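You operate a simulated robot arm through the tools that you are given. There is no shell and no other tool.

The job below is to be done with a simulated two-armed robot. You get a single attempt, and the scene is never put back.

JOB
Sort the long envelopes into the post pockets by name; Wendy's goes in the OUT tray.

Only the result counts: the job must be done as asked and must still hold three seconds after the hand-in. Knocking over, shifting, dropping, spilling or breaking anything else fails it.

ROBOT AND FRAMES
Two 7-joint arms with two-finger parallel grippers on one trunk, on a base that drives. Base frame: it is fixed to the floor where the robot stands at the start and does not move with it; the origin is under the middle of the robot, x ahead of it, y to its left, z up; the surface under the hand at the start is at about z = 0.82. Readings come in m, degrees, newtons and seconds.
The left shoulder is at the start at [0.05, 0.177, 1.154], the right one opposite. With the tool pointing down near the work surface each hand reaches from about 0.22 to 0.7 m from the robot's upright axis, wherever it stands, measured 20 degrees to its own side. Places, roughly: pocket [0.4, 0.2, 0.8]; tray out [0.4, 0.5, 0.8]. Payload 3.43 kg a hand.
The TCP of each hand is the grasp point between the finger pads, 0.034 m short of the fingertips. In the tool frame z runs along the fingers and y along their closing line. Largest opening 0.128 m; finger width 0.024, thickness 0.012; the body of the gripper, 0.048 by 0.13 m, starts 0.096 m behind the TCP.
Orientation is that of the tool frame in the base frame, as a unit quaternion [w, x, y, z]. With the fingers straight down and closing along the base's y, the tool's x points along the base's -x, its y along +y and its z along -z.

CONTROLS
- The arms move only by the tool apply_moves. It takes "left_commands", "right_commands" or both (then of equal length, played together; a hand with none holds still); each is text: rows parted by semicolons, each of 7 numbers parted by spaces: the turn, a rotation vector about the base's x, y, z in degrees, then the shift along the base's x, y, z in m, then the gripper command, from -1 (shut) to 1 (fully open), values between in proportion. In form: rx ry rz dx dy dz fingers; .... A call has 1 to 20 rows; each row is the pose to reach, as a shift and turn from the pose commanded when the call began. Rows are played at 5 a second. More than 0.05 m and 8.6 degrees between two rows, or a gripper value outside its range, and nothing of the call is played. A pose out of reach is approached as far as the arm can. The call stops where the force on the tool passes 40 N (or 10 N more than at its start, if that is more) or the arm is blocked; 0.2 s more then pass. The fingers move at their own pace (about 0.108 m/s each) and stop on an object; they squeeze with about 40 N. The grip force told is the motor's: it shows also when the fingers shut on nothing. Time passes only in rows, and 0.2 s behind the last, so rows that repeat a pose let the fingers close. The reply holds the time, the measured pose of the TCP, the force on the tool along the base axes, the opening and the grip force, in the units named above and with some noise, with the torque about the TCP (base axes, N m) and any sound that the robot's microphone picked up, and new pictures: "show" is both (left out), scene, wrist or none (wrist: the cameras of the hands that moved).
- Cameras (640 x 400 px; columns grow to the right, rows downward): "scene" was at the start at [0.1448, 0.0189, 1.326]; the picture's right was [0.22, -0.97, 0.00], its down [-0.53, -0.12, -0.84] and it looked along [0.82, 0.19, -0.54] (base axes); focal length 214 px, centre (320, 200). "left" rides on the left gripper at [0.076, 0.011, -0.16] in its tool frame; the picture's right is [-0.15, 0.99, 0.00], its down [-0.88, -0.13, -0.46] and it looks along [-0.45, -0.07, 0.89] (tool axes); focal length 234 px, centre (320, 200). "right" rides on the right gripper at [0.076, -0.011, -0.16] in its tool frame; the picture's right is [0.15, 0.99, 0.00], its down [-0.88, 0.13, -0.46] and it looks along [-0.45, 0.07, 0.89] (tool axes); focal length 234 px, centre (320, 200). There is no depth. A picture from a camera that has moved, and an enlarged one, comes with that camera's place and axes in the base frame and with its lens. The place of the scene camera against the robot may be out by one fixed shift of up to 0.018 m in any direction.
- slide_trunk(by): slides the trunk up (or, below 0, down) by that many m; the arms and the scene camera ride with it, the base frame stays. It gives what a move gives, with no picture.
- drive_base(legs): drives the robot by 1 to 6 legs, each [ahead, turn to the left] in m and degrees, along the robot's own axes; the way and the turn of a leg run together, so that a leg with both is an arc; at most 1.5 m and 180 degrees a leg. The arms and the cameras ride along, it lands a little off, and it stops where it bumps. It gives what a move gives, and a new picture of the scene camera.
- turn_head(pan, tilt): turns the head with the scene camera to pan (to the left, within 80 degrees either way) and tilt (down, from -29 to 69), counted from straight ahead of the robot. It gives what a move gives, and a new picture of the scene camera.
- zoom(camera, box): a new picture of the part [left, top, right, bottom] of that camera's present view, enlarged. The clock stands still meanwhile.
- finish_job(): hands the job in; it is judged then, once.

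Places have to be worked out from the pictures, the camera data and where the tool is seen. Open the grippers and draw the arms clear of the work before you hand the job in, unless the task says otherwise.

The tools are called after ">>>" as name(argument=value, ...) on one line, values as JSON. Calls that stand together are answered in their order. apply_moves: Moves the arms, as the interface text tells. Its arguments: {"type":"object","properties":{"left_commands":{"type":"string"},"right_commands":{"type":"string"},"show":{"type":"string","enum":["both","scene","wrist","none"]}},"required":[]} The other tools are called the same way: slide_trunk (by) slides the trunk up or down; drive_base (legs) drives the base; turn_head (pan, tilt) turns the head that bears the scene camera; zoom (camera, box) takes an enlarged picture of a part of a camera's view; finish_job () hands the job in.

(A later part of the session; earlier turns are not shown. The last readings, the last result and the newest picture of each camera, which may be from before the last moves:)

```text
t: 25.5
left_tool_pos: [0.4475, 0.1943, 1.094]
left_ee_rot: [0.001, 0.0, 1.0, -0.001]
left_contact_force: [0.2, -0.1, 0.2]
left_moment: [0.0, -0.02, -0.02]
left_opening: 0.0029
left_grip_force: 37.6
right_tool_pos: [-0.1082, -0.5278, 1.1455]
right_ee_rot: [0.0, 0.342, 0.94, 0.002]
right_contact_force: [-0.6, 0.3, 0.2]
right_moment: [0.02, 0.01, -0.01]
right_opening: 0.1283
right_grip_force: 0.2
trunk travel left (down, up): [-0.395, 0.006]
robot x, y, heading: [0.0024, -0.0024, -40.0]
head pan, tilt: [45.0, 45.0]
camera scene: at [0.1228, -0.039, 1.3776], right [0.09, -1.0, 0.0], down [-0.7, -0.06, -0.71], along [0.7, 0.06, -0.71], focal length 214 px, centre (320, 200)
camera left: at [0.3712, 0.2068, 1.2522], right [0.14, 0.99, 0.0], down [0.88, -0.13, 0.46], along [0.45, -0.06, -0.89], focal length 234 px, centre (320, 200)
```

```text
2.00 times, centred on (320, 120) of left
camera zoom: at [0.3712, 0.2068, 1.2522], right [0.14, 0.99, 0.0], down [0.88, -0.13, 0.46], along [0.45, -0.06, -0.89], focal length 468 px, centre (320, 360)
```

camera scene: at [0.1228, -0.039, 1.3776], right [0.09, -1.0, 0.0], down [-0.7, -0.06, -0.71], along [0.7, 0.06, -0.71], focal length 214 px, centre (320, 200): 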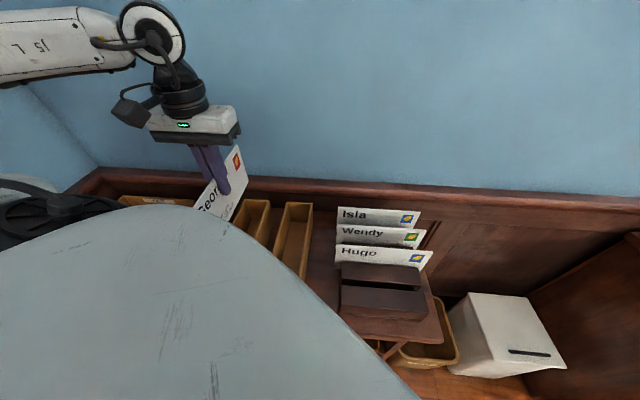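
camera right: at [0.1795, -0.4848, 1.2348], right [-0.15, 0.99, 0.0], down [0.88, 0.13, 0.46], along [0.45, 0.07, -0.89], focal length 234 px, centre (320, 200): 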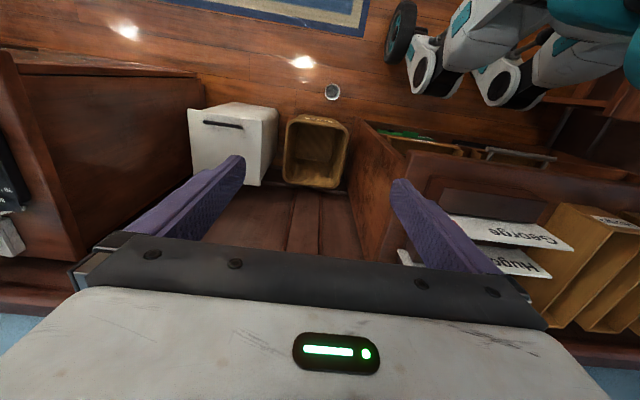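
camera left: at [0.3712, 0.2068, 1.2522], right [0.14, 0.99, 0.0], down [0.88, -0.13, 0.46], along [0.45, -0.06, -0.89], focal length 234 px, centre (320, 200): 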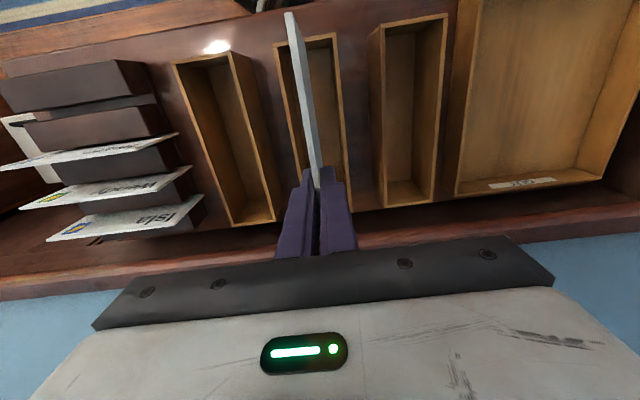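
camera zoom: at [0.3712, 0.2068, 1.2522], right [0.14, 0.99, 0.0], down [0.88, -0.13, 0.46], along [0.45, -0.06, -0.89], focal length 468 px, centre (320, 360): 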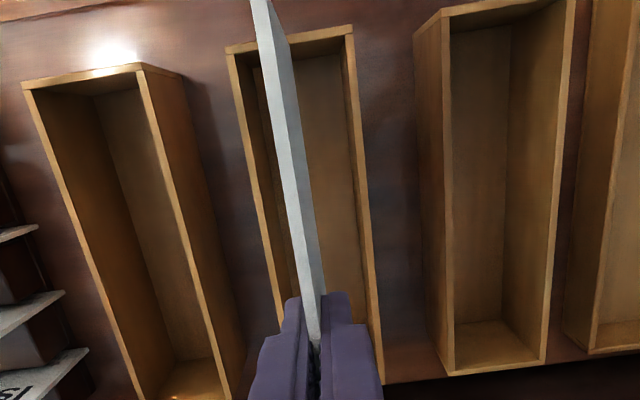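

From this view the pocket rims span x≈0.325–0.571, with centres at y≈0.0625 (Hugo), 0.194 (George) and 0.325 (Isla). The envelope's ends at x≈0.339–0.558 fit inside, so I'll lower it into the George pocket.

>>> apply_moves(left_commands="0 0 0 0 0 -0.04 -1; 0 0 0 0 0 -0.07 -1; 0 0 0 0 0 -0.09 -1; 0 0 0 0 0 -0.1 -1; 0 0 0 0 0 -0.1 -1", show="both")

>>> zoom(camera="left", box=[200, 0, 480, 220])

>>> zoom(camera="scene", box=[120, 120, 330, 270])

```text
t: 26.7
left_tool_pos: [0.4469, 0.1934, 0.9919]
left_ee_rot: [0.001, -0.001, 1.0, 0.001]
left_contact_force: [1.0, -0.5, 0.2]
left_moment: [0.01, 0.0, 0.01]
left_opening: 0.0028
left_grip_force: 37.0
right_tool_pos: [-0.108, -0.527, 1.1456]
right_ee_rot: [0.0, 0.341, 0.94, 0.0]
right_contact_force: [-0.4, -0.3, -0.5]
right_moment: [0.0, -0.01, 0.02]
right_opening: 0.1279
right_grip_force: 0.1
trunk travel left (down, up): [-0.395, 0.006]
robot x, y, heading: [0.0015, 0.0008, -39.9]
head pan, tilt: [45.0, 45.0]
camera scene: at [0.1226, -0.0388, 1.3777], right [0.09, -1.0, 0.0], down [-0.7, -0.06, -0.71], along [0.7, 0.06, -0.71], focal length 214 px, centre (320, 200)
camera left: at [0.3703, 0.2067, 1.1511], right [0.14, 0.99, 0.0], down [0.88, -0.13, 0.46], along [0.45, -0.07, -0.89], focal length 234 px, centre (320, 200)
```

scene: 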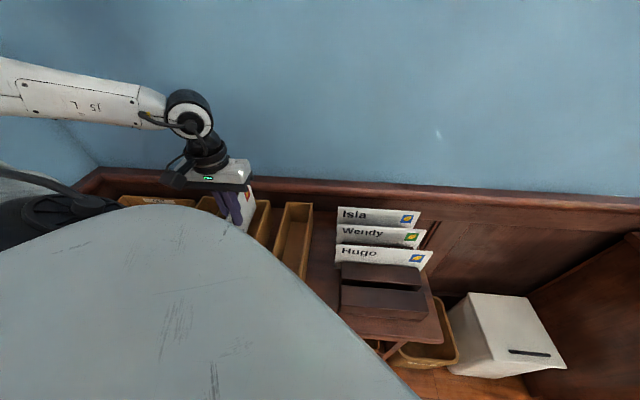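
left: 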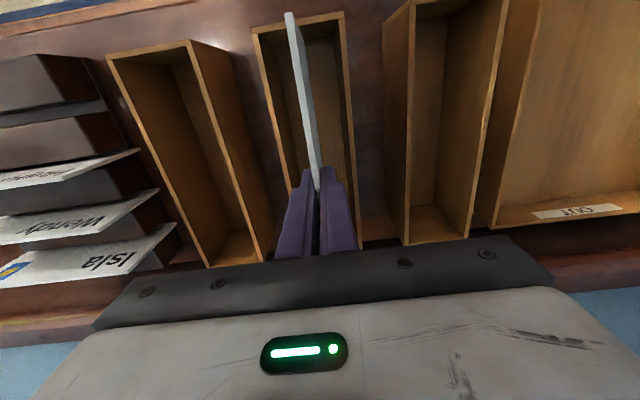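

```text
1.82 times, centred on (340, 110) of left
camera zoom: at [0.3703, 0.2067, 1.1511], right [0.14, 0.99, 0.0], down [0.88, -0.13, 0.46], along [0.45, -0.07, -0.89], focal length 426 px, centre (284, 364)
```

zoom: 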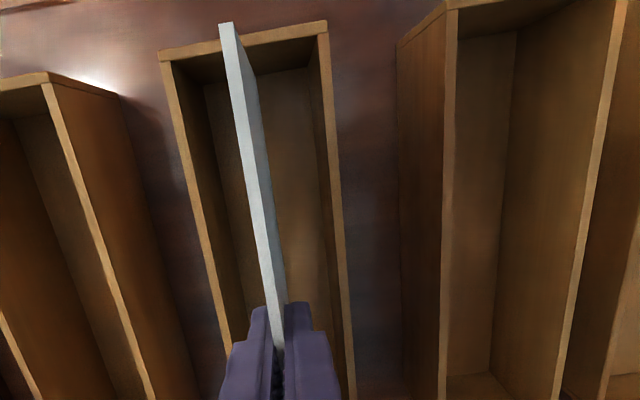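

```text
2.67 times, centred on (225, 195) of scene
camera zoom: at [0.1226, -0.0388, 1.3777], right [0.09, -1.0, 0.0], down [-0.7, -0.06, -0.71], along [0.7, 0.06, -0.71], focal length 572 px, centre (573, 213)
```

zoom: 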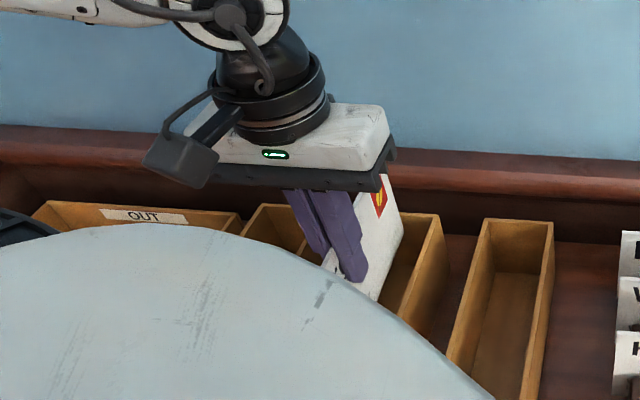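

The envelope bottom is already just inside the rim with no contact and about 8 mm end clearance. I'll keep lowering to just above the floor.

>>> apply_moves(left_commands="0 0 0 0 0 -0.02 -1; 0 0 0 0 0 -0.04 -1; 0 0 0 0 0 -0.052 -1; 0 0 0 0 0 -0.058 -1; 0 0 0 0 0 -0.06 -1; 0 0 0 0 0 -0.06 -1", show="both")

>>> zoom(camera="left", box=[200, 0, 480, 260])

```text
t: 28.1
left_tool_pos: [0.447, 0.1948, 0.9324]
left_ee_rot: [0.0, -0.001, 1.0, 0.001]
left_contact_force: [0.2, -0.1, -0.6]
left_moment: [0.01, 0.01, 0.03]
left_opening: 0.0028
left_grip_force: 37.4
right_tool_pos: [-0.1082, -0.5275, 1.1462]
right_ee_rot: [0.001, 0.341, 0.94, 0.001]
right_contact_force: [0.2, 0.1, -0.3]
right_moment: [0.03, 0.0, 0.01]
right_opening: 0.128
right_grip_force: 0.1
trunk travel left (down, up): [-0.395, 0.006]
robot x, y, heading: [-0.0023, 0.0005, -39.8]
head pan, tilt: [45.0, 45.0]
camera scene: at [0.1226, -0.0388, 1.3777], right [0.09, -1.0, 0.0], down [-0.7, -0.06, -0.71], along [0.7, 0.06, -0.71], focal length 214 px, centre (320, 200)
camera left: at [0.3702, 0.2068, 1.0915], right [0.14, 0.99, 0.0], down [0.88, -0.13, 0.46], along [0.45, -0.07, -0.89], focal length 234 px, centre (320, 200)
```

scene: 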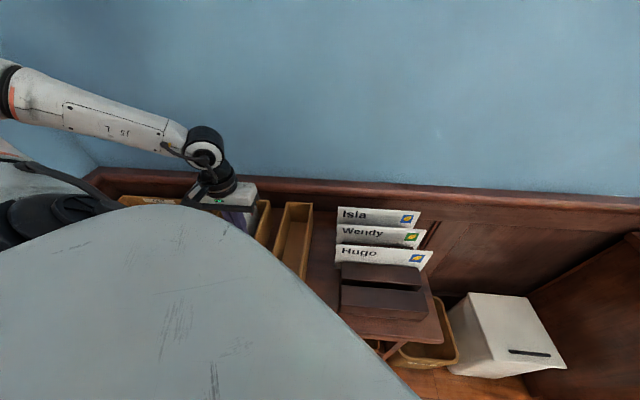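
left: 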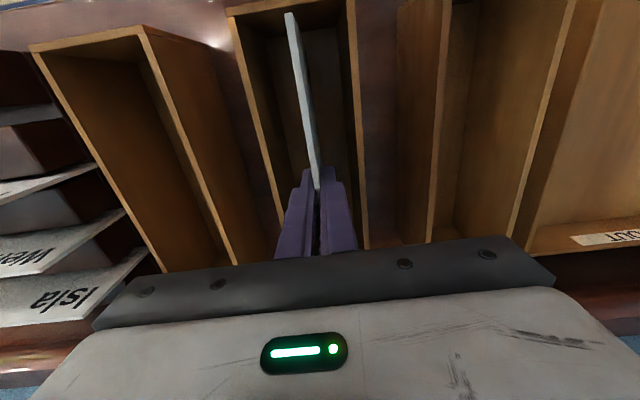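

```text
1.54 times, centred on (340, 130) of left
camera zoom: at [0.3702, 0.2068, 1.0915], right [0.14, 0.99, 0.0], down [0.88, -0.13, 0.46], along [0.45, -0.07, -0.89], focal length 360 px, centre (289, 308)
```

zoom: 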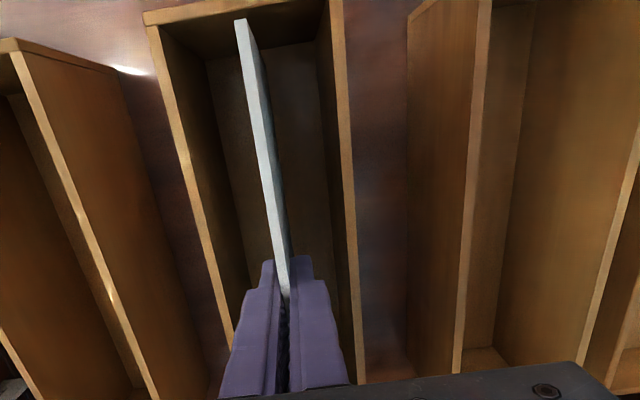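

There's still no contact and the envelope hangs centred in the pocket. I'll lower the last few mm, then open just slightly to release.

>>> apply_moves(left_commands="0 0 0 0 0 -0.003 -1; 0 0 0 0 0 -0.006 -1; 0 0 0 0 0 -0.006 -0.85; 0 0 0 0 0 -0.006 -0.7; 0 0 0 0 0 -0.006 -0.7; 0 0 0 0 0 -0.006 -0.7", show="both")

>>> zoom(camera="left", box=[200, 0, 480, 260])

```text
t: 29.5
left_tool_pos: [0.4464, 0.1943, 0.9247]
left_ee_rot: [0.0, -0.001, 1.0, 0.001]
left_contact_force: [0.4, -0.5, 0.5]
left_moment: [0.0, -0.02, 0.01]
left_opening: 0.0189
left_grip_force: 0.1
right_tool_pos: [-0.1085, -0.5279, 1.1461]
right_ee_rot: [0.0, 0.341, 0.94, 0.001]
right_contact_force: [0.6, -0.4, -0.7]
right_moment: [0.0, 0.04, 0.0]
right_opening: 0.1279
right_grip_force: 0.2
trunk travel left (down, up): [-0.395, 0.006]
robot x, y, heading: [-0.0001, -0.0009, -39.8]
head pan, tilt: [45.0, 45.0]
camera scene: at [0.1226, -0.0388, 1.3777], right [0.09, -1.0, 0.0], down [-0.7, -0.06, -0.71], along [0.7, 0.06, -0.71], focal length 214 px, centre (320, 200)
camera left: at [0.3706, 0.2066, 1.0845], right [0.14, 0.99, 0.0], down [0.88, -0.13, 0.46], along [0.45, -0.07, -0.89], focal length 234 px, centre (320, 200)
```

scene: 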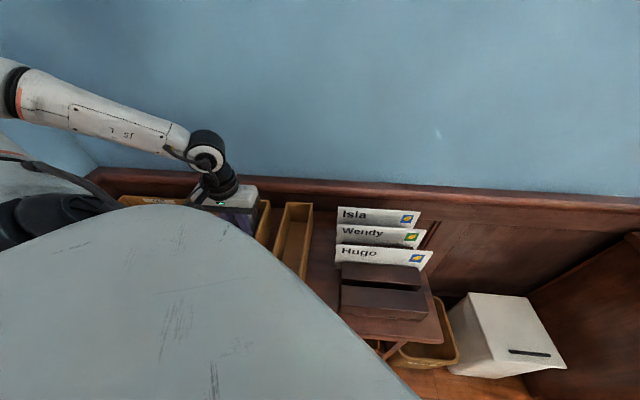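
left: 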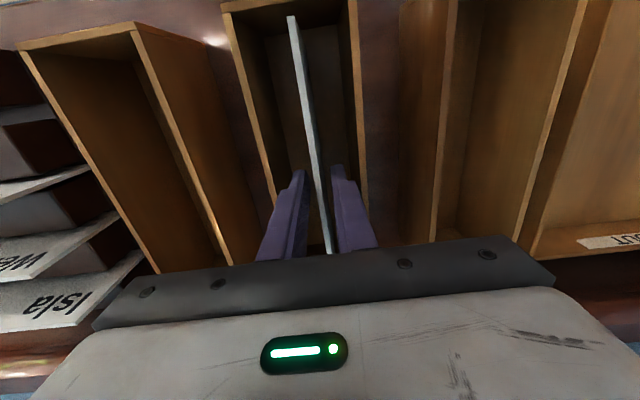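

```text
1.54 times, centred on (340, 130) of left
camera zoom: at [0.3706, 0.2066, 1.0845], right [0.14, 0.99, 0.0], down [0.88, -0.13, 0.46], along [0.45, -0.07, -0.89], focal length 360 px, centre (289, 308)
```

zoom: 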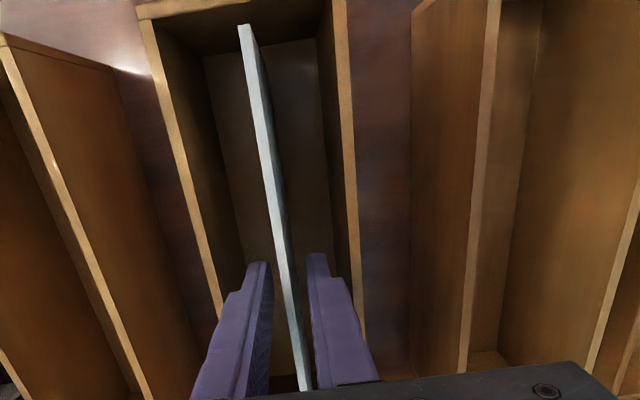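

Released; George now stands free between the open fingers. I'll raise the hand straight up and check.

>>> apply_moves(left_commands="0 0 0 0 0 0.02 -0.7; 0 0 0 0 0 0.05 -0.7; 0 0 0 0 0 0.09 -0.7; 0 0 0 0 0 0.13 -0.7; 0 0 0 0 0 0.165 -0.7; 0 0 0 0 0 0.165 -0.7", show="both")

>>> zoom(camera="left", box=[160, 0, 480, 220])

```text
t: 30.9
left_tool_pos: [0.4453, 0.1949, 1.0914]
left_ee_rot: [0.0, -0.001, 1.0, 0.0]
left_contact_force: [0.2, 0.5, -0.3]
left_moment: [-0.01, 0.02, 0.04]
left_opening: 0.0191
left_grip_force: 0.1
right_tool_pos: [-0.1093, -0.527, 1.1464]
right_ee_rot: [0.0, 0.341, 0.94, 0.001]
right_contact_force: [-0.4, -0.7, -0.3]
right_moment: [0.05, 0.0, -0.01]
right_opening: 0.1281
right_grip_force: 0.0
trunk travel left (down, up): [-0.395, 0.006]
robot x, y, heading: [0.0008, 0.0007, -39.8]
head pan, tilt: [45.0, 45.0]
camera scene: at [0.1227, -0.0388, 1.3777], right [0.09, -1.0, 0.0], down [-0.7, -0.06, -0.71], along [0.7, 0.06, -0.71], focal length 214 px, centre (320, 200)
camera left: at [0.369, 0.2072, 1.2497], right [0.14, 0.99, 0.0], down [0.88, -0.13, 0.46], along [0.45, -0.07, -0.89], focal length 234 px, centre (320, 200)
```

scene: 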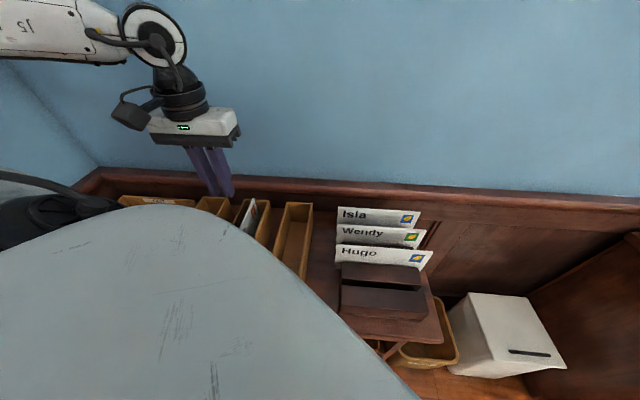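
left: 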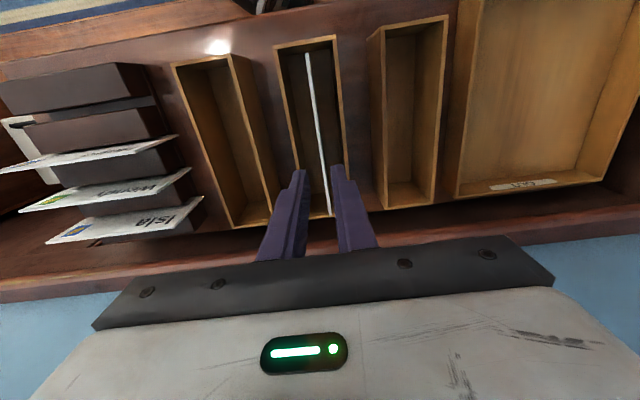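

```text
1.82 times, centred on (320, 110) of left
camera zoom: at [0.369, 0.2072, 1.2497], right [0.14, 0.99, 0.0], down [0.88, -0.13, 0.46], along [0.45, -0.07, -0.89], focal length 426 px, centre (320, 364)
```

zoom: 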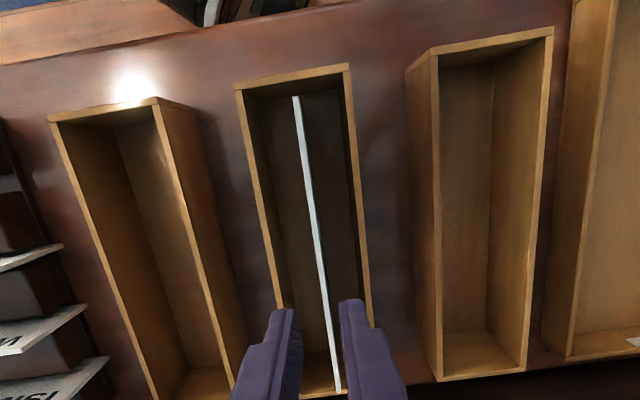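

George stands inside its pocket and nothing else moved. Next I'll go back with a −90° turn to hover over Hugo's envelope (x≈0.4175, y≈−0.159).

>>> apply_moves(left_commands="0 0 -8.2 -0.003 -0.032 0 -0.2; 0 0 -16.4 -0.006 -0.064 0 -0.2; 0 0 -24.6 -0.009 -0.096 0 -0.2; 0 0 -32.8 -0.012 -0.128 0 -0.2; 0 0 -41 -0.015 -0.16 0 -0.2; 0 0 -49.2 -0.018 -0.192 0 -0.2; 0 0 -57.4 -0.021 -0.224 0 -0.2; 0 0 -65.6 -0.024 -0.256 0 -0.2; 0 0 -73.8 -0.027 -0.288 0 -0.2; 0 0 -82 -0.029 -0.32 0 -0.2; 0 0 -90 -0.029 -0.353 0 -0.2; 0 0 -90 -0.029 -0.353 -0.04 -0.2; 0 0 -90 -0.029 -0.353 -0.08 -0.2; 0 0 -90 -0.029 -0.353 -0.09 -0.2; 0 0 -90 -0.029 -0.353 -0.09 -0.2", show="both")

>>> zoom(camera="left", box=[200, 0, 520, 240])

```text
t: 34.1
left_tool_pos: [0.4174, -0.1576, 1.0004]
left_ee_rot: [0.0, 0.706, 0.708, -0.001]
left_contact_force: [0.1, 0.5, 0.3]
left_moment: [-0.02, 0.0, 0.02]
left_opening: 0.0513
left_grip_force: 0.0
right_tool_pos: [-0.1077, -0.5269, 1.1455]
right_ee_rot: [0.0, 0.341, 0.94, 0.001]
right_contact_force: [-0.2, 0.2, 0.0]
right_moment: [0.0, -0.01, -0.02]
right_opening: 0.1278
right_grip_force: 0.1
trunk travel left (down, up): [-0.395, 0.006]
robot x, y, heading: [0.0001, 0.0029, -39.7]
head pan, tilt: [45.0, 45.0]
camera scene: at [0.1227, -0.0388, 1.3777], right [0.09, -1.0, 0.0], down [-0.7, -0.06, -0.71], along [0.7, 0.06, -0.71], focal length 214 px, centre (320, 200)
camera left: at [0.4287, -0.0806, 1.1583], right [0.99, -0.14, 0.0], down [-0.13, -0.88, 0.46], along [-0.07, -0.45, -0.89], focal length 234 px, centre (320, 200)
```

scene: 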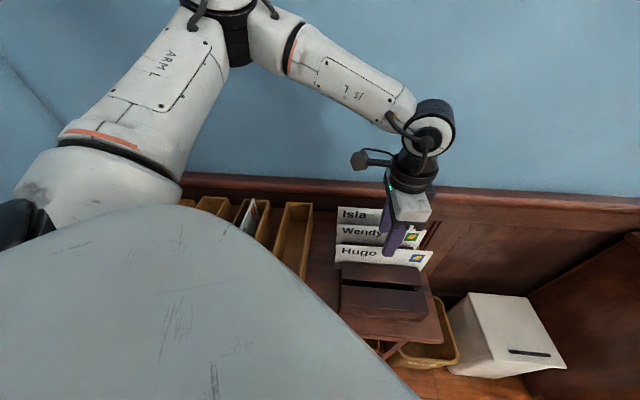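
left: 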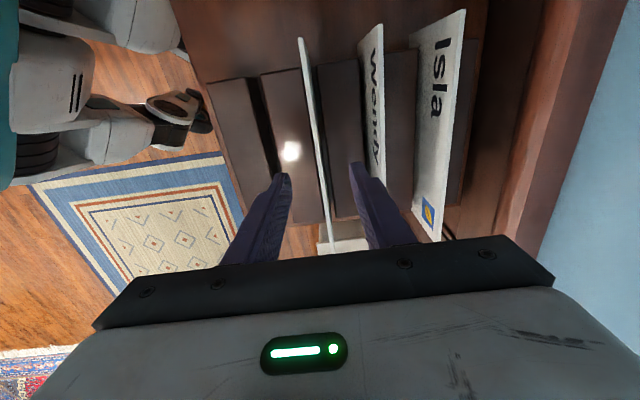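

```text
1.67 times, centred on (360, 120) of left
camera zoom: at [0.4287, -0.0806, 1.1583], right [0.99, -0.14, 0.0], down [-0.13, -0.88, 0.46], along [-0.07, -0.45, -0.89], focal length 390 px, centre (253, 333)
```

zoom: 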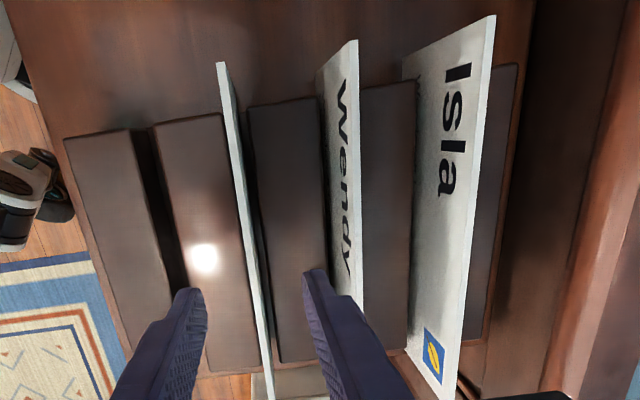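

Alignment over Hugo matches the earlier one. I'll descend to z≈0.927 and grip.

>>> apply_moves(left_commands="0 0 0 0 -0.001 -0.03 -0.2; 0 0 0 0 -0.002 -0.055 -0.2; 0 0 0 0 -0.002 -0.072 -0.2; 0 0 0 0 -0.002 -0.072 -0.2; 0 0 0 0 -0.002 -0.072 -0.6; 0 0 0 0 -0.002 -0.072 -1; 0 0 0 0 -0.002 -0.072 -1; 0 0 0 0 -0.002 -0.072 -1; 0 0 0 0 -0.002 -0.072 -1", show="both")

```text
t: 36.1
left_tool_pos: [0.4225, -0.1421, 0.9374]
left_ee_rot: [0.001, 0.707, 0.708, -0.002]
left_contact_force: [0.0, -0.7, -0.3]
left_moment: [0.0, 0.01, -0.02]
left_opening: 0.0021
left_grip_force: 37.0
left hand out of reach, approached as far as the arm can: row 2, 3, 4, 5, 6, 7, 8, 9
right_tool_pos: [-0.1077, -0.5276, 1.1458]
right_ee_rot: [0.0, 0.341, 0.94, 0.001]
right_contact_force: [0.0, 0.1, -0.8]
right_moment: [0.0, -0.02, -0.01]
right_opening: 0.1282
right_grip_force: 0.1
trunk travel left (down, up): [-0.395, 0.006]
robot x, y, heading: [-0.0027, -0.0008, -39.7]
head pan, tilt: [45.0, 45.0]
camera scene: at [0.1226, -0.0388, 1.3777], right [0.09, -1.0, 0.0], down [-0.7, -0.06, -0.71], along [0.7, 0.06, -0.71], focal length 214 px, centre (320, 200)
camera left: at [0.4328, -0.0655, 1.0973], right [0.99, -0.14, 0.0], down [-0.13, -0.88, 0.46], along [-0.07, -0.45, -0.89], focal length 234 px, centre (320, 200)
```

scene: 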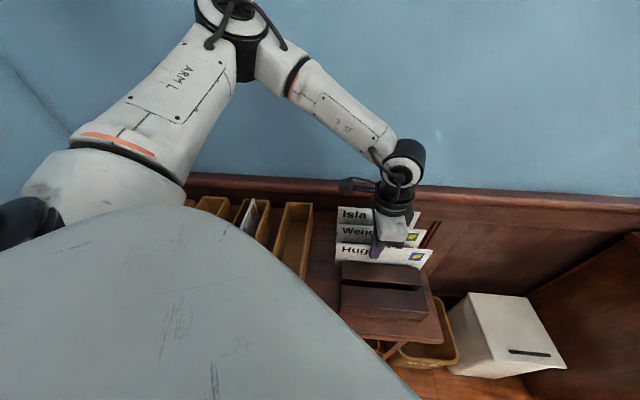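
left: 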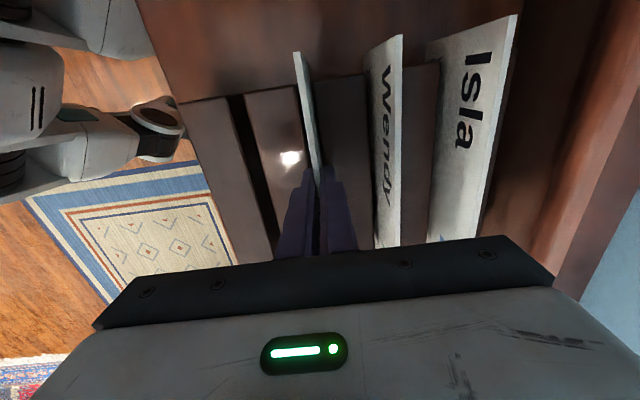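

The arm hit a reach limit and closed at (0.4225, −0.142, 0.937), but the grip on Hugo is firm (2.1 mm, 37 N), just about 17 mm off centre. I'll lift gently straight up and check it.

>>> apply_moves(left_commands="0 0 0 -0.002 0 0.008 -1; 0 0 0 -0.004 0 0.02 -1; 0 0 0 -0.004 0 0.04 -1; 0 0 0 -0.004 0 0.065 -1; 0 0 0 -0.004 0 0.09 -1; 0 0 0 -0.004 0 0.12 -1; 0 0 0 -0.004 0 0.155 -1; 0 0 0 -0.004 0 0.155 -1", show="both")

>>> zoom(camera="scene", box=[310, 170, 490, 320])

```text
t: 37.9
left_tool_pos: [0.4196, -0.1408, 1.0944]
left_ee_rot: [0.0, 0.707, 0.707, 0.0]
left_contact_force: [0.2, 0.7, -0.2]
left_moment: [0.0, -0.02, 0.0]
left_opening: 0.0024
left_grip_force: 36.7
right_tool_pos: [-0.1075, -0.5278, 1.1447]
right_ee_rot: [0.001, 0.342, 0.94, 0.002]
right_contact_force: [-1.1, -0.6, -0.6]
right_moment: [0.04, 0.0, 0.03]
right_opening: 0.128
right_grip_force: 0.2
trunk travel left (down, up): [-0.395, 0.006]
robot x, y, heading: [-0.0011, -0.0014, -39.9]
head pan, tilt: [45.0, 45.0]
camera scene: at [0.1229, -0.0389, 1.3776], right [0.09, -1.0, 0.0], down [-0.7, -0.06, -0.71], along [0.7, 0.06, -0.71], focal length 214 px, centre (320, 200)
camera left: at [0.4305, -0.0645, 1.2527], right [0.99, -0.14, 0.0], down [-0.13, -0.88, 0.46], along [-0.07, -0.45, -0.89], focal length 234 px, centre (320, 200)
```

scene: 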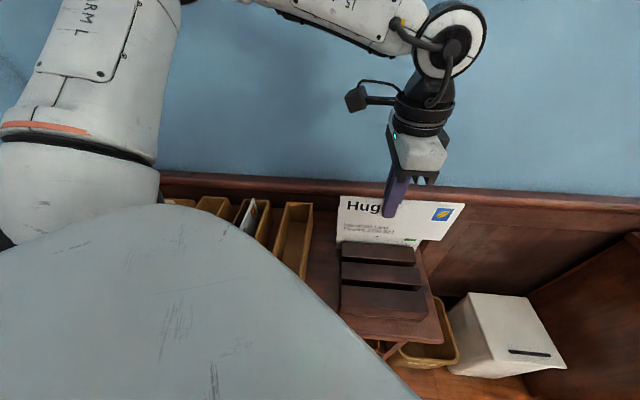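
left: 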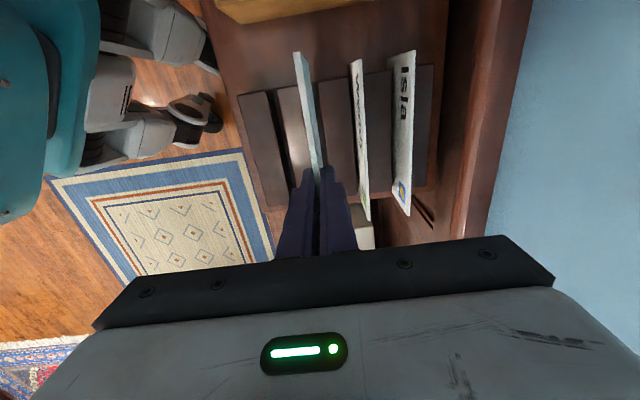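

```text
2.67 times, centred on (400, 245) of scene
camera zoom: at [0.1229, -0.0389, 1.3776], right [0.09, -1.0, 0.0], down [-0.7, -0.06, -0.71], along [0.7, 0.06, -0.71], focal length 572 px, centre (107, 80)
```

zoom: 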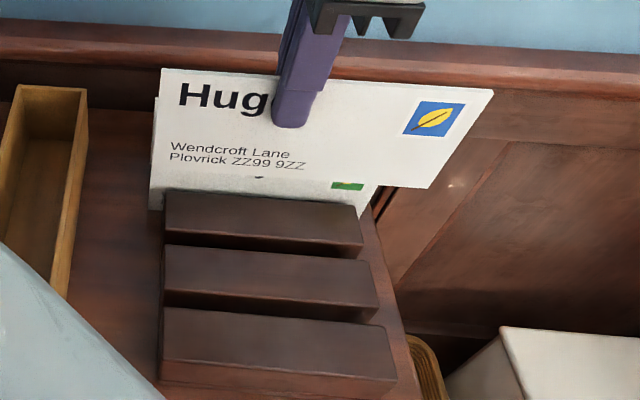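

Hugo is up and level, with its centre about 18 mm toward the stamp end of the grip. I'll carry it to above the Hugo pocket with TCP at (0.430, 0.0625) so the envelope is centred at x≈0.448.

>>> apply_moves(left_commands="0 0 8.2 0.001 0.0185 0 -1; 0 0 16.4 0.002 0.037 0 -1; 0 0 24.6 0.003 0.0555 0 -1; 0 0 32.8 0.004 0.074 0 -1; 0 0 41 0.005 0.0925 0 -1; 0 0 49.2 0.006 0.111 0 -1; 0 0 57.4 0.007 0.1295 0 -1; 0 0 65.6 0.008 0.148 0 -1; 0 0 73.8 0.009 0.1665 0 -1; 0 0 82 0.01 0.185 0 -1; 0 0 90 0.0105 0.203 0 -1; 0 0 90 0.0105 0.203 0 -1", show="both")

>>> zoom(camera="left", box=[200, 0, 520, 220])

```text
t: 40.5
left_tool_pos: [0.4302, 0.061, 1.092]
left_ee_rot: [0.001, -0.002, 1.0, 0.001]
left_contact_force: [0.0, 0.3, -0.6]
left_moment: [0.0, 0.0, 0.0]
left_opening: 0.0023
left_grip_force: 37.1
right_tool_pos: [-0.1077, -0.5272, 1.1448]
right_ee_rot: [0.0, 0.342, 0.94, 0.0]
right_contact_force: [0.9, -0.3, 0.0]
right_moment: [-0.03, 0.03, -0.01]
right_opening: 0.1279
right_grip_force: 0.2
trunk travel left (down, up): [-0.395, 0.006]
robot x, y, heading: [-0.0014, -0.0023, -40.1]
head pan, tilt: [45.0, 45.0]
camera scene: at [0.1226, -0.0391, 1.3777], right [0.09, -1.0, 0.0], down [-0.7, -0.06, -0.71], along [0.7, 0.06, -0.71], focal length 214 px, centre (320, 200)
camera left: at [0.3527, 0.0725, 1.2525], right [0.14, 0.99, 0.0], down [0.88, -0.13, 0.46], along [0.45, -0.06, -0.89], focal length 234 px, centre (320, 200)
```

scene: 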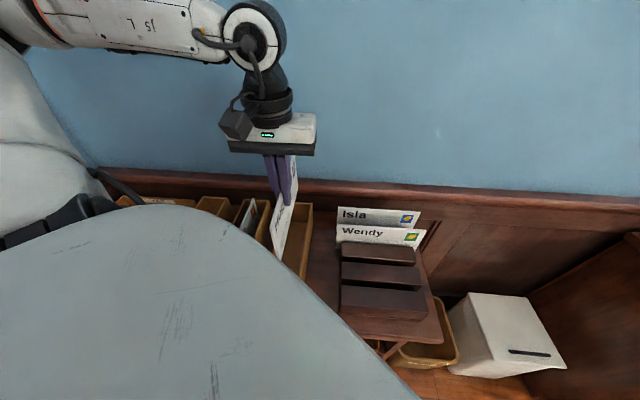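
left: 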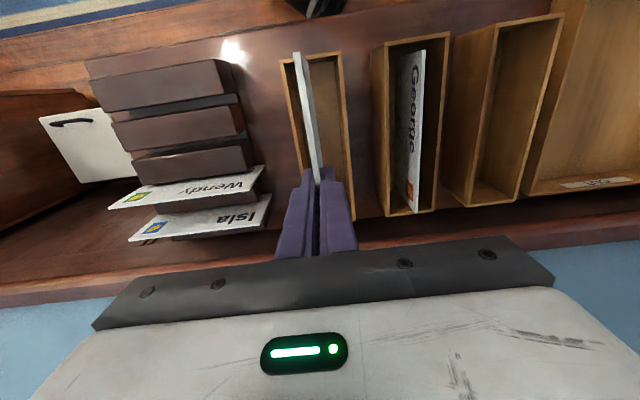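

```text
1.82 times, centred on (360, 110) of left
camera zoom: at [0.3527, 0.0725, 1.2525], right [0.14, 0.99, 0.0], down [0.88, -0.13, 0.46], along [0.45, -0.06, -0.89], focal length 426 px, centre (247, 364)
```

zoom: 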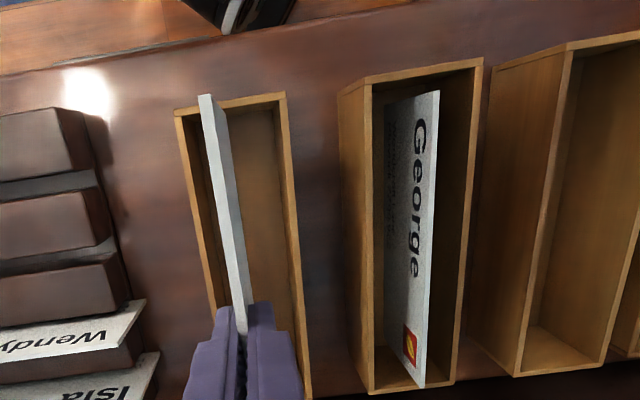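

George now leans slightly but stays inside its pocket. Hugo's ends span x≈0.337–0.556 and fit the pocket, so I'll shift y by +2 mm and lower.

>>> apply_moves(left_commands="0 0 0 0.0005 0.002 -0.03 -1; 0 0 0 0.0005 0.002 -0.06 -1; 0 0 0 0.0005 0.002 -0.08 -1; 0 0 0 0.0005 0.002 -0.09 -1; 0 0 0 0.0005 0.002 -0.09 -1", show="both")

>>> zoom(camera="left", box=[200, 0, 440, 220])

```text
t: 41.7
left_tool_pos: [0.4299, 0.0624, 1.0038]
left_ee_rot: [0.0, 0.0, 1.0, 0.0]
left_contact_force: [0.0, 0.8, -0.2]
left_moment: [0.0, 0.0, 0.0]
left_opening: 0.0024
left_grip_force: 37.1
right_tool_pos: [-0.1074, -0.5271, 1.1452]
right_ee_rot: [0.0, 0.342, 0.94, 0.0]
right_contact_force: [0.0, -0.5, 0.2]
right_moment: [0.0, -0.01, 0.0]
right_opening: 0.1279
right_grip_force: 0.1
trunk travel left (down, up): [-0.395, 0.006]
robot x, y, heading: [-0.0002, 0.0001, -39.9]
head pan, tilt: [45.0, 45.0]
camera scene: at [0.1226, -0.0388, 1.3777], right [0.09, -1.0, 0.0], down [-0.7, -0.06, -0.71], along [0.7, 0.06, -0.71], focal length 214 px, centre (320, 200)
camera left: at [0.3528, 0.0748, 1.1627], right [0.14, 0.99, 0.0], down [0.88, -0.13, 0.46], along [0.45, -0.07, -0.89], focal length 234 px, centre (320, 200)
```

scene: 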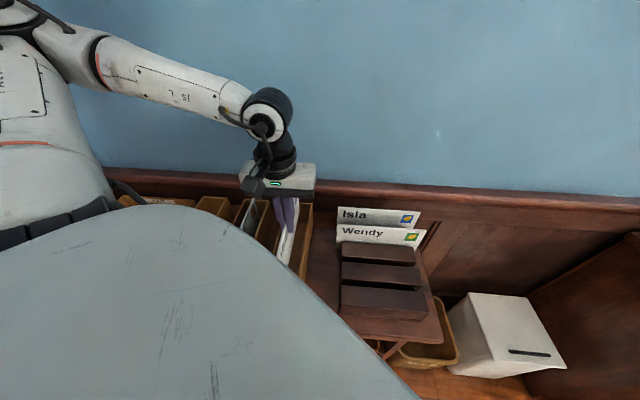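
left: 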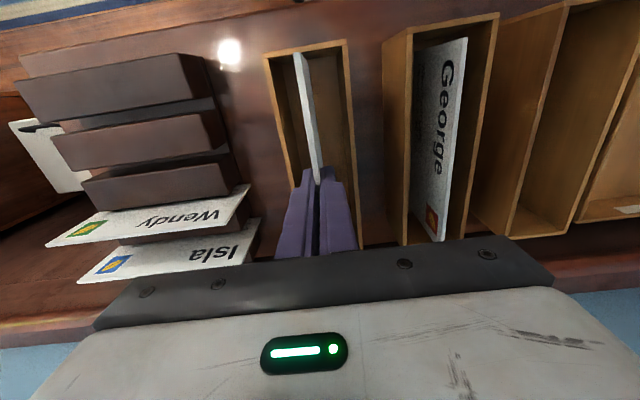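

```text
1.82 times, centred on (320, 110) of left
camera zoom: at [0.3528, 0.0748, 1.1627], right [0.14, 0.99, 0.0], down [0.88, -0.13, 0.46], along [0.45, -0.07, -0.89], focal length 426 px, centre (320, 364)
```

zoom: 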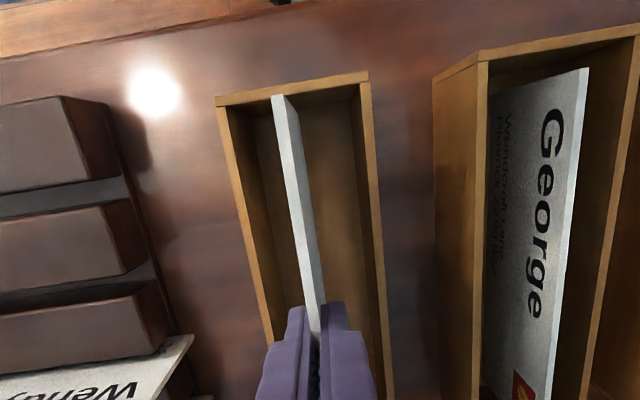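

Still centred. I'll lower Hugo to just above the floor and release with a slight opening.

>>> apply_moves(left_commands="0 0 0 0 0 -0.02 -1; 0 0 0 0 0 -0.04 -1; 0 0 0 0 0 -0.055 -1; 0 0 0 0 0 -0.06 -1; 0 0 0 0 0 -0.063 -1; 0 0 0 0 0 -0.065 -1; 0 0 0 0 0 -0.065 -1; 0 0 0 0 0 -0.065 -0.85; 0 0 0 0 0 -0.065 -0.7; 0 0 0 0 0 -0.065 -0.7; 0 0 0 0 0 -0.065 -0.7", show="both")

>>> zoom(camera="left", box=[200, 0, 440, 260])

```text
t: 44.1
left_tool_pos: [0.4302, 0.0618, 0.9386]
left_ee_rot: [0.001, -0.001, 1.0, 0.001]
left_contact_force: [-0.5, 0.7, 0.3]
left_moment: [-0.01, -0.01, 0.01]
left_opening: 0.0192
left_grip_force: 0.0
right_tool_pos: [-0.1097, -0.5267, 1.1456]
right_ee_rot: [0.0, 0.341, 0.94, 0.001]
right_contact_force: [-0.2, 0.2, 0.3]
right_moment: [-0.02, 0.02, -0.01]
right_opening: 0.1279
right_grip_force: 0.1
trunk travel left (down, up): [-0.395, 0.006]
robot x, y, heading: [0.0006, -0.0005, -39.8]
head pan, tilt: [45.0, 45.0]
camera scene: at [0.1226, -0.0388, 1.3777], right [0.09, -1.0, 0.0], down [-0.7, -0.06, -0.71], along [0.7, 0.06, -0.71], focal length 214 px, centre (320, 200)
camera left: at [0.3533, 0.0744, 1.0973], right [0.14, 0.99, 0.0], down [0.88, -0.13, 0.46], along [0.45, -0.07, -0.89], focal length 234 px, centre (320, 200)
```

scene: 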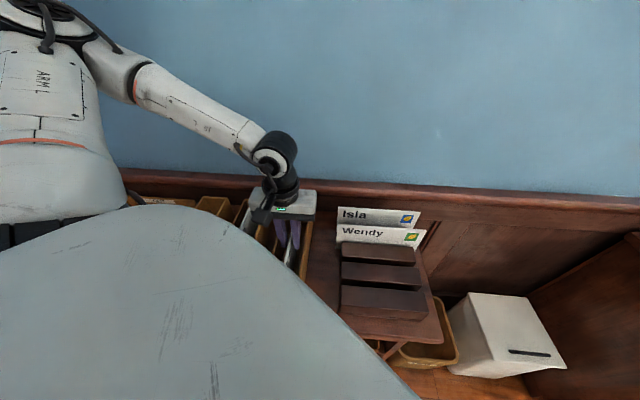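
left: 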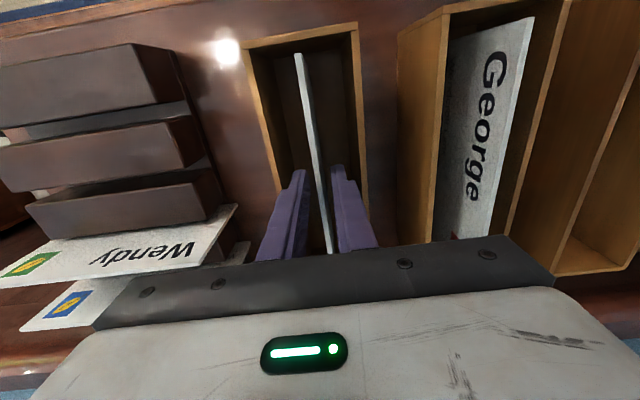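

```text
1.54 times, centred on (320, 130) of left
camera zoom: at [0.3533, 0.0744, 1.0973], right [0.14, 0.99, 0.0], down [0.88, -0.13, 0.46], along [0.45, -0.07, -0.89], focal length 360 px, centre (320, 308)
```

zoom: 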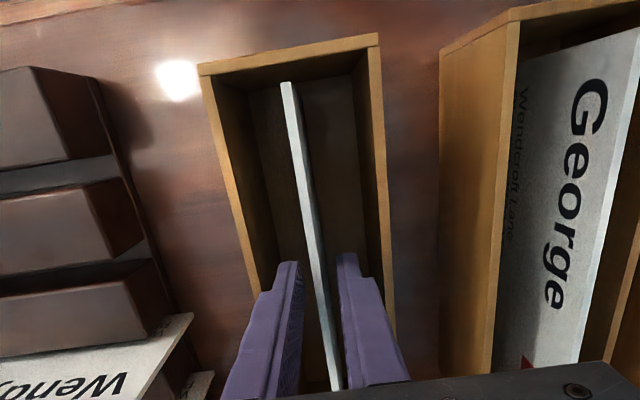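

Hugo is released and standing in its pocket. I'll raise the hand straight up.

>>> apply_moves(left_commands="0 0 0 0 0 0.02 -0.7; 0 0 0 0 0 0.05 -0.7; 0 0 0 0 0 0.09 -0.7; 0 0 0 0 0 0.13 -0.7; 0 0 0 0 0 0.155 -0.7; 0 0 0 0 0 0.155 -0.7", show="both")

```text
t: 45.5
left_tool_pos: [0.4314, 0.0629, 1.0949]
left_ee_rot: [0.0, 0.0, 1.0, 0.002]
left_contact_force: [0.1, -0.1, -0.8]
left_moment: [0.0, -0.04, 0.0]
left_opening: 0.0191
left_grip_force: 0.0
right_tool_pos: [-0.1076, -0.5266, 1.1453]
right_ee_rot: [0.0, 0.341, 0.94, 0.001]
right_contact_force: [-0.7, -0.2, 0.0]
right_moment: [0.03, 0.0, 0.02]
right_opening: 0.1283
right_grip_force: 0.1
trunk travel left (down, up): [-0.395, 0.006]
robot x, y, heading: [-0.0021, 0.0005, -40.0]
head pan, tilt: [45.0, 45.0]
camera scene: at [0.1227, -0.0387, 1.3777], right [0.09, -1.0, 0.0], down [-0.7, -0.06, -0.71], along [0.7, 0.06, -0.71], focal length 214 px, centre (320, 200)
camera left: at [0.3545, 0.0754, 1.2538], right [0.15, 0.99, 0.0], down [0.88, -0.13, 0.46], along [0.45, -0.07, -0.89], focal length 234 px, centre (320, 200)
```

scene: 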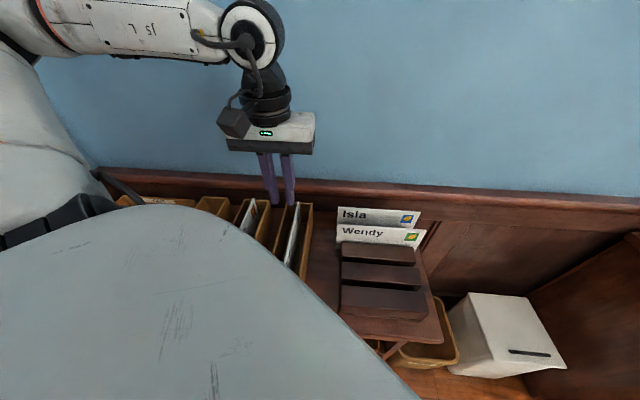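
left: 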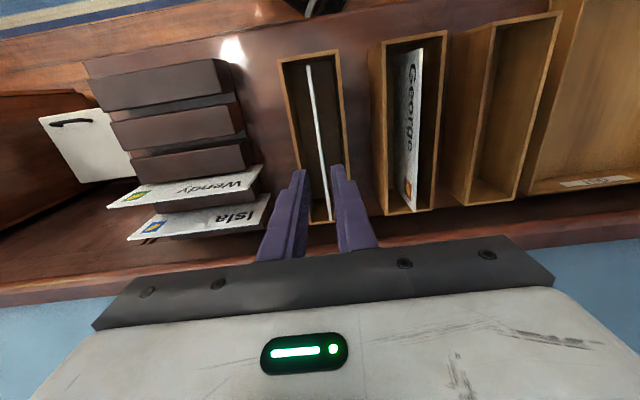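

Hugo is standing in its pocket. Next I'll hover over Wendy (x≈0.4785), grasping nearer the name end at y≈−0.13 to stay within the left arm's reach.

>>> apply_moves(left_commands="0 0 -8.2 0.004 -0.018 0 -0.2; 0 0 -16.4 0.008 -0.036 0 -0.2; 0 0 -24.6 0.012 -0.054 0 -0.2; 0 0 -32.8 0.016 -0.072 0 -0.2; 0 0 -41 0.02 -0.09 0 -0.2; 0 0 -49.2 0.024 -0.108 0 -0.2; 0 0 -57.4 0.028 -0.126 0 -0.2; 0 0 -65.6 0.032 -0.144 0 -0.2; 0 0 -73.8 0.036 -0.162 0 -0.2; 0 0 -82 0.042 -0.18 0 -0.2; 0 0 -90 0.048 -0.194 0 -0.2; 0 0 -90 0.048 -0.194 -0.04 -0.2; 0 0 -90 0.048 -0.194 -0.08 -0.2; 0 0 -90 0.048 -0.194 -0.09 -0.2; 0 0 -90 0.048 -0.194 -0.09 -0.2", show="both")

```text
t: 48.7
left_tool_pos: [0.4745, -0.1333, 1.0032]
left_ee_rot: [0.003, 0.705, 0.709, 0.001]
left_contact_force: [0.0, -0.3, 0.2]
left_moment: [0.03, -0.03, -0.06]
left_opening: 0.0515
left_grip_force: 0.1
left hand out of reach, approached as far as the arm can: row 11, 12
right_tool_pos: [-0.1076, -0.5277, 1.1466]
right_ee_rot: [0.0, 0.34, 0.94, 0.002]
right_contact_force: [0.2, 0.8, -0.3]
right_moment: [-0.02, 0.01, -0.01]
right_opening: 0.1278
right_grip_force: 0.0
trunk travel left (down, up): [-0.395, 0.006]
robot x, y, heading: [0.0003, 0.0009, -40.0]
head pan, tilt: [45.0, 45.0]
camera scene: at [0.1227, -0.0388, 1.3777], right [0.09, -1.0, 0.0], down [-0.7, -0.06, -0.71], along [0.7, 0.06, -0.71], focal length 214 px, centre (320, 200)
camera left: at [0.4845, -0.0552, 1.1619], right [0.99, -0.14, 0.01], down [-0.13, -0.88, 0.46], along [-0.06, -0.45, -0.89], focal length 234 px, centre (320, 200)
```

scene: 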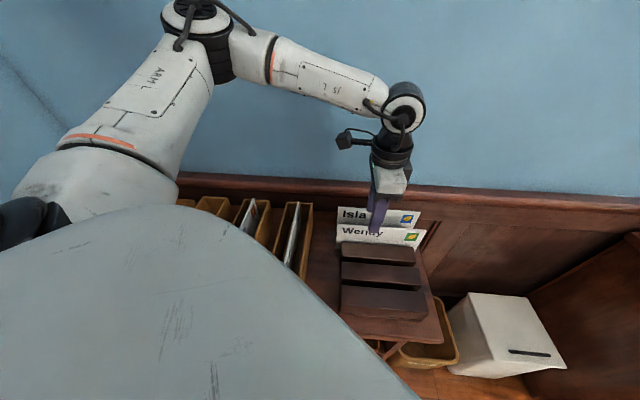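
left: 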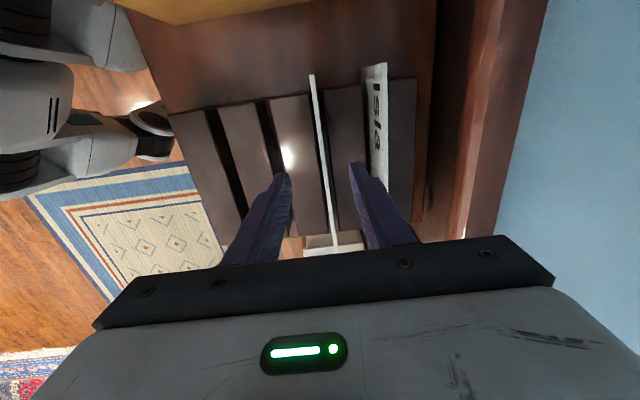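

The wrist is off target by about 5 mm and the elbow has swung high, near a joint limit. I'll back out upward and return to the earlier tucked pose (yaw −130°) to restore the lower elbow shape that worked for George.

>>> apply_moves(left_commands="0 0 0 0 0 0.04 -0.2; 0 0 0 -0.02 0 0.08 -0.2; 0 0 -5 -0.05 -0.01 0.1 -0.2; 0 0 -10 -0.08 -0.02 0.12 -0.2; 0 0 -15 -0.11 -0.04 0.14 -0.2; 0 0 -20 -0.14 -0.06 0.16 -0.2; 0 0 -25 -0.17 -0.08 0.18 -0.2; 0 0 -30 -0.2 -0.09 0.2 -0.2; 0 0 -35 -0.23 -0.1 0.2 -0.2; 0 0 -40 -0.26 -0.12 0.2 -0.2; 0 0 -40 -0.26 -0.12 0.2 -0.2", show="scene")

```text
t: 51.1
left_tool_pos: [0.2777, -0.0925, 1.1833]
left_ee_rot: [0.002, 0.906, 0.424, 0.0]
left_contact_force: [-0.1, -0.9, 0.7]
left_moment: [-0.01, -0.02, -0.01]
left_opening: 0.0515
left_grip_force: 0.0
left hand out of reach, approached as far as the arm can: row 1, 5, 6, 7, 8, 9, 10, 11
right_tool_pos: [-0.1084, -0.5262, 1.145]
right_ee_rot: [0.001, 0.342, 0.94, 0.001]
right_contact_force: [-0.5, 0.0, -0.2]
right_moment: [-0.02, -0.03, 0.02]
right_opening: 0.1279
right_grip_force: 0.1
trunk travel left (down, up): [-0.395, 0.006]
robot x, y, heading: [0.0042, -0.002, -39.7]
head pan, tilt: [45.0, 45.0]
camera scene: at [0.1224, -0.0386, 1.3777], right [0.09, -1.0, 0.0], down [-0.7, -0.06, -0.71], along [0.7, 0.06, -0.71], focal length 214 px, centre (320, 200)
```

scene: 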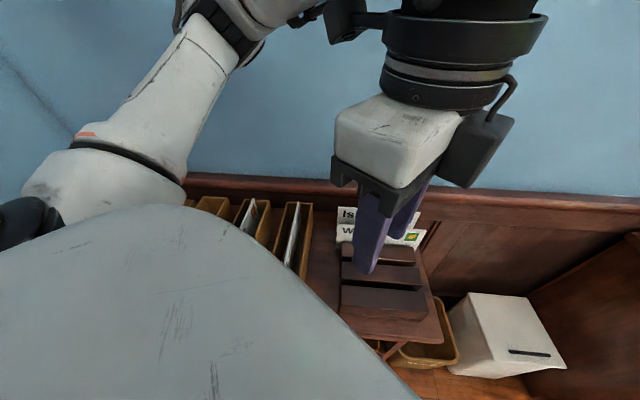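

The left wrist yaw is running into its limit from this stance. If I move the base about 0.2 m to the robot's left, the arm reaches the rack at a better angle. The hand is high (z≈1.18), so I'll turn to −90°, back up, and turn back.

>>> drive_base(legs=[[0, -50], [-0.2, 0], [0, 50]])

```text
t: 57.3
left_tool_pos: [0.2808, 0.1032, 1.1837]
left_ee_rot: [0.003, 0.91, 0.415, -0.001]
left_contact_force: [0.0, 0.1, -0.1]
left_moment: [-0.01, 0.0, 0.0]
left_opening: 0.0512
left_grip_force: 0.1
right_tool_pos: [-0.1126, -0.3215, 1.1451]
right_ee_rot: [0.0, 0.35, 0.937, 0.0]
right_contact_force: [-0.5, 0.5, 0.4]
right_moment: [-0.02, 0.01, 0.0]
right_opening: 0.128
right_grip_force: 0.1
trunk travel left (down, up): [-0.395, 0.006]
robot x, y, heading: [0.0014, 0.2011, -41.1]
head pan, tilt: [45.0, 45.0]
camera scene: at [0.1261, 0.1614, 1.3777], right [0.07, -1.0, 0.0], down [-0.71, -0.05, -0.71], along [0.71, 0.05, -0.71], focal length 214 px, centre (320, 200)
```

scene: 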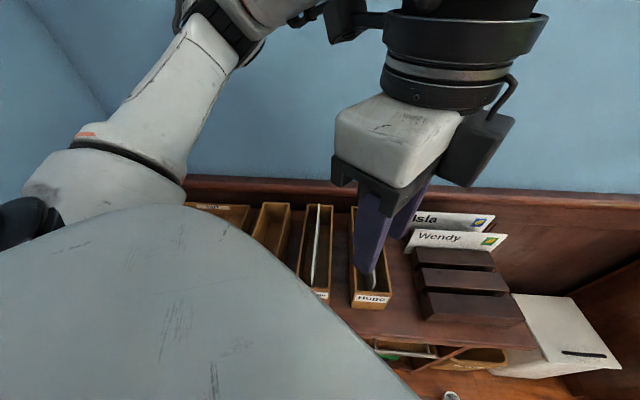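

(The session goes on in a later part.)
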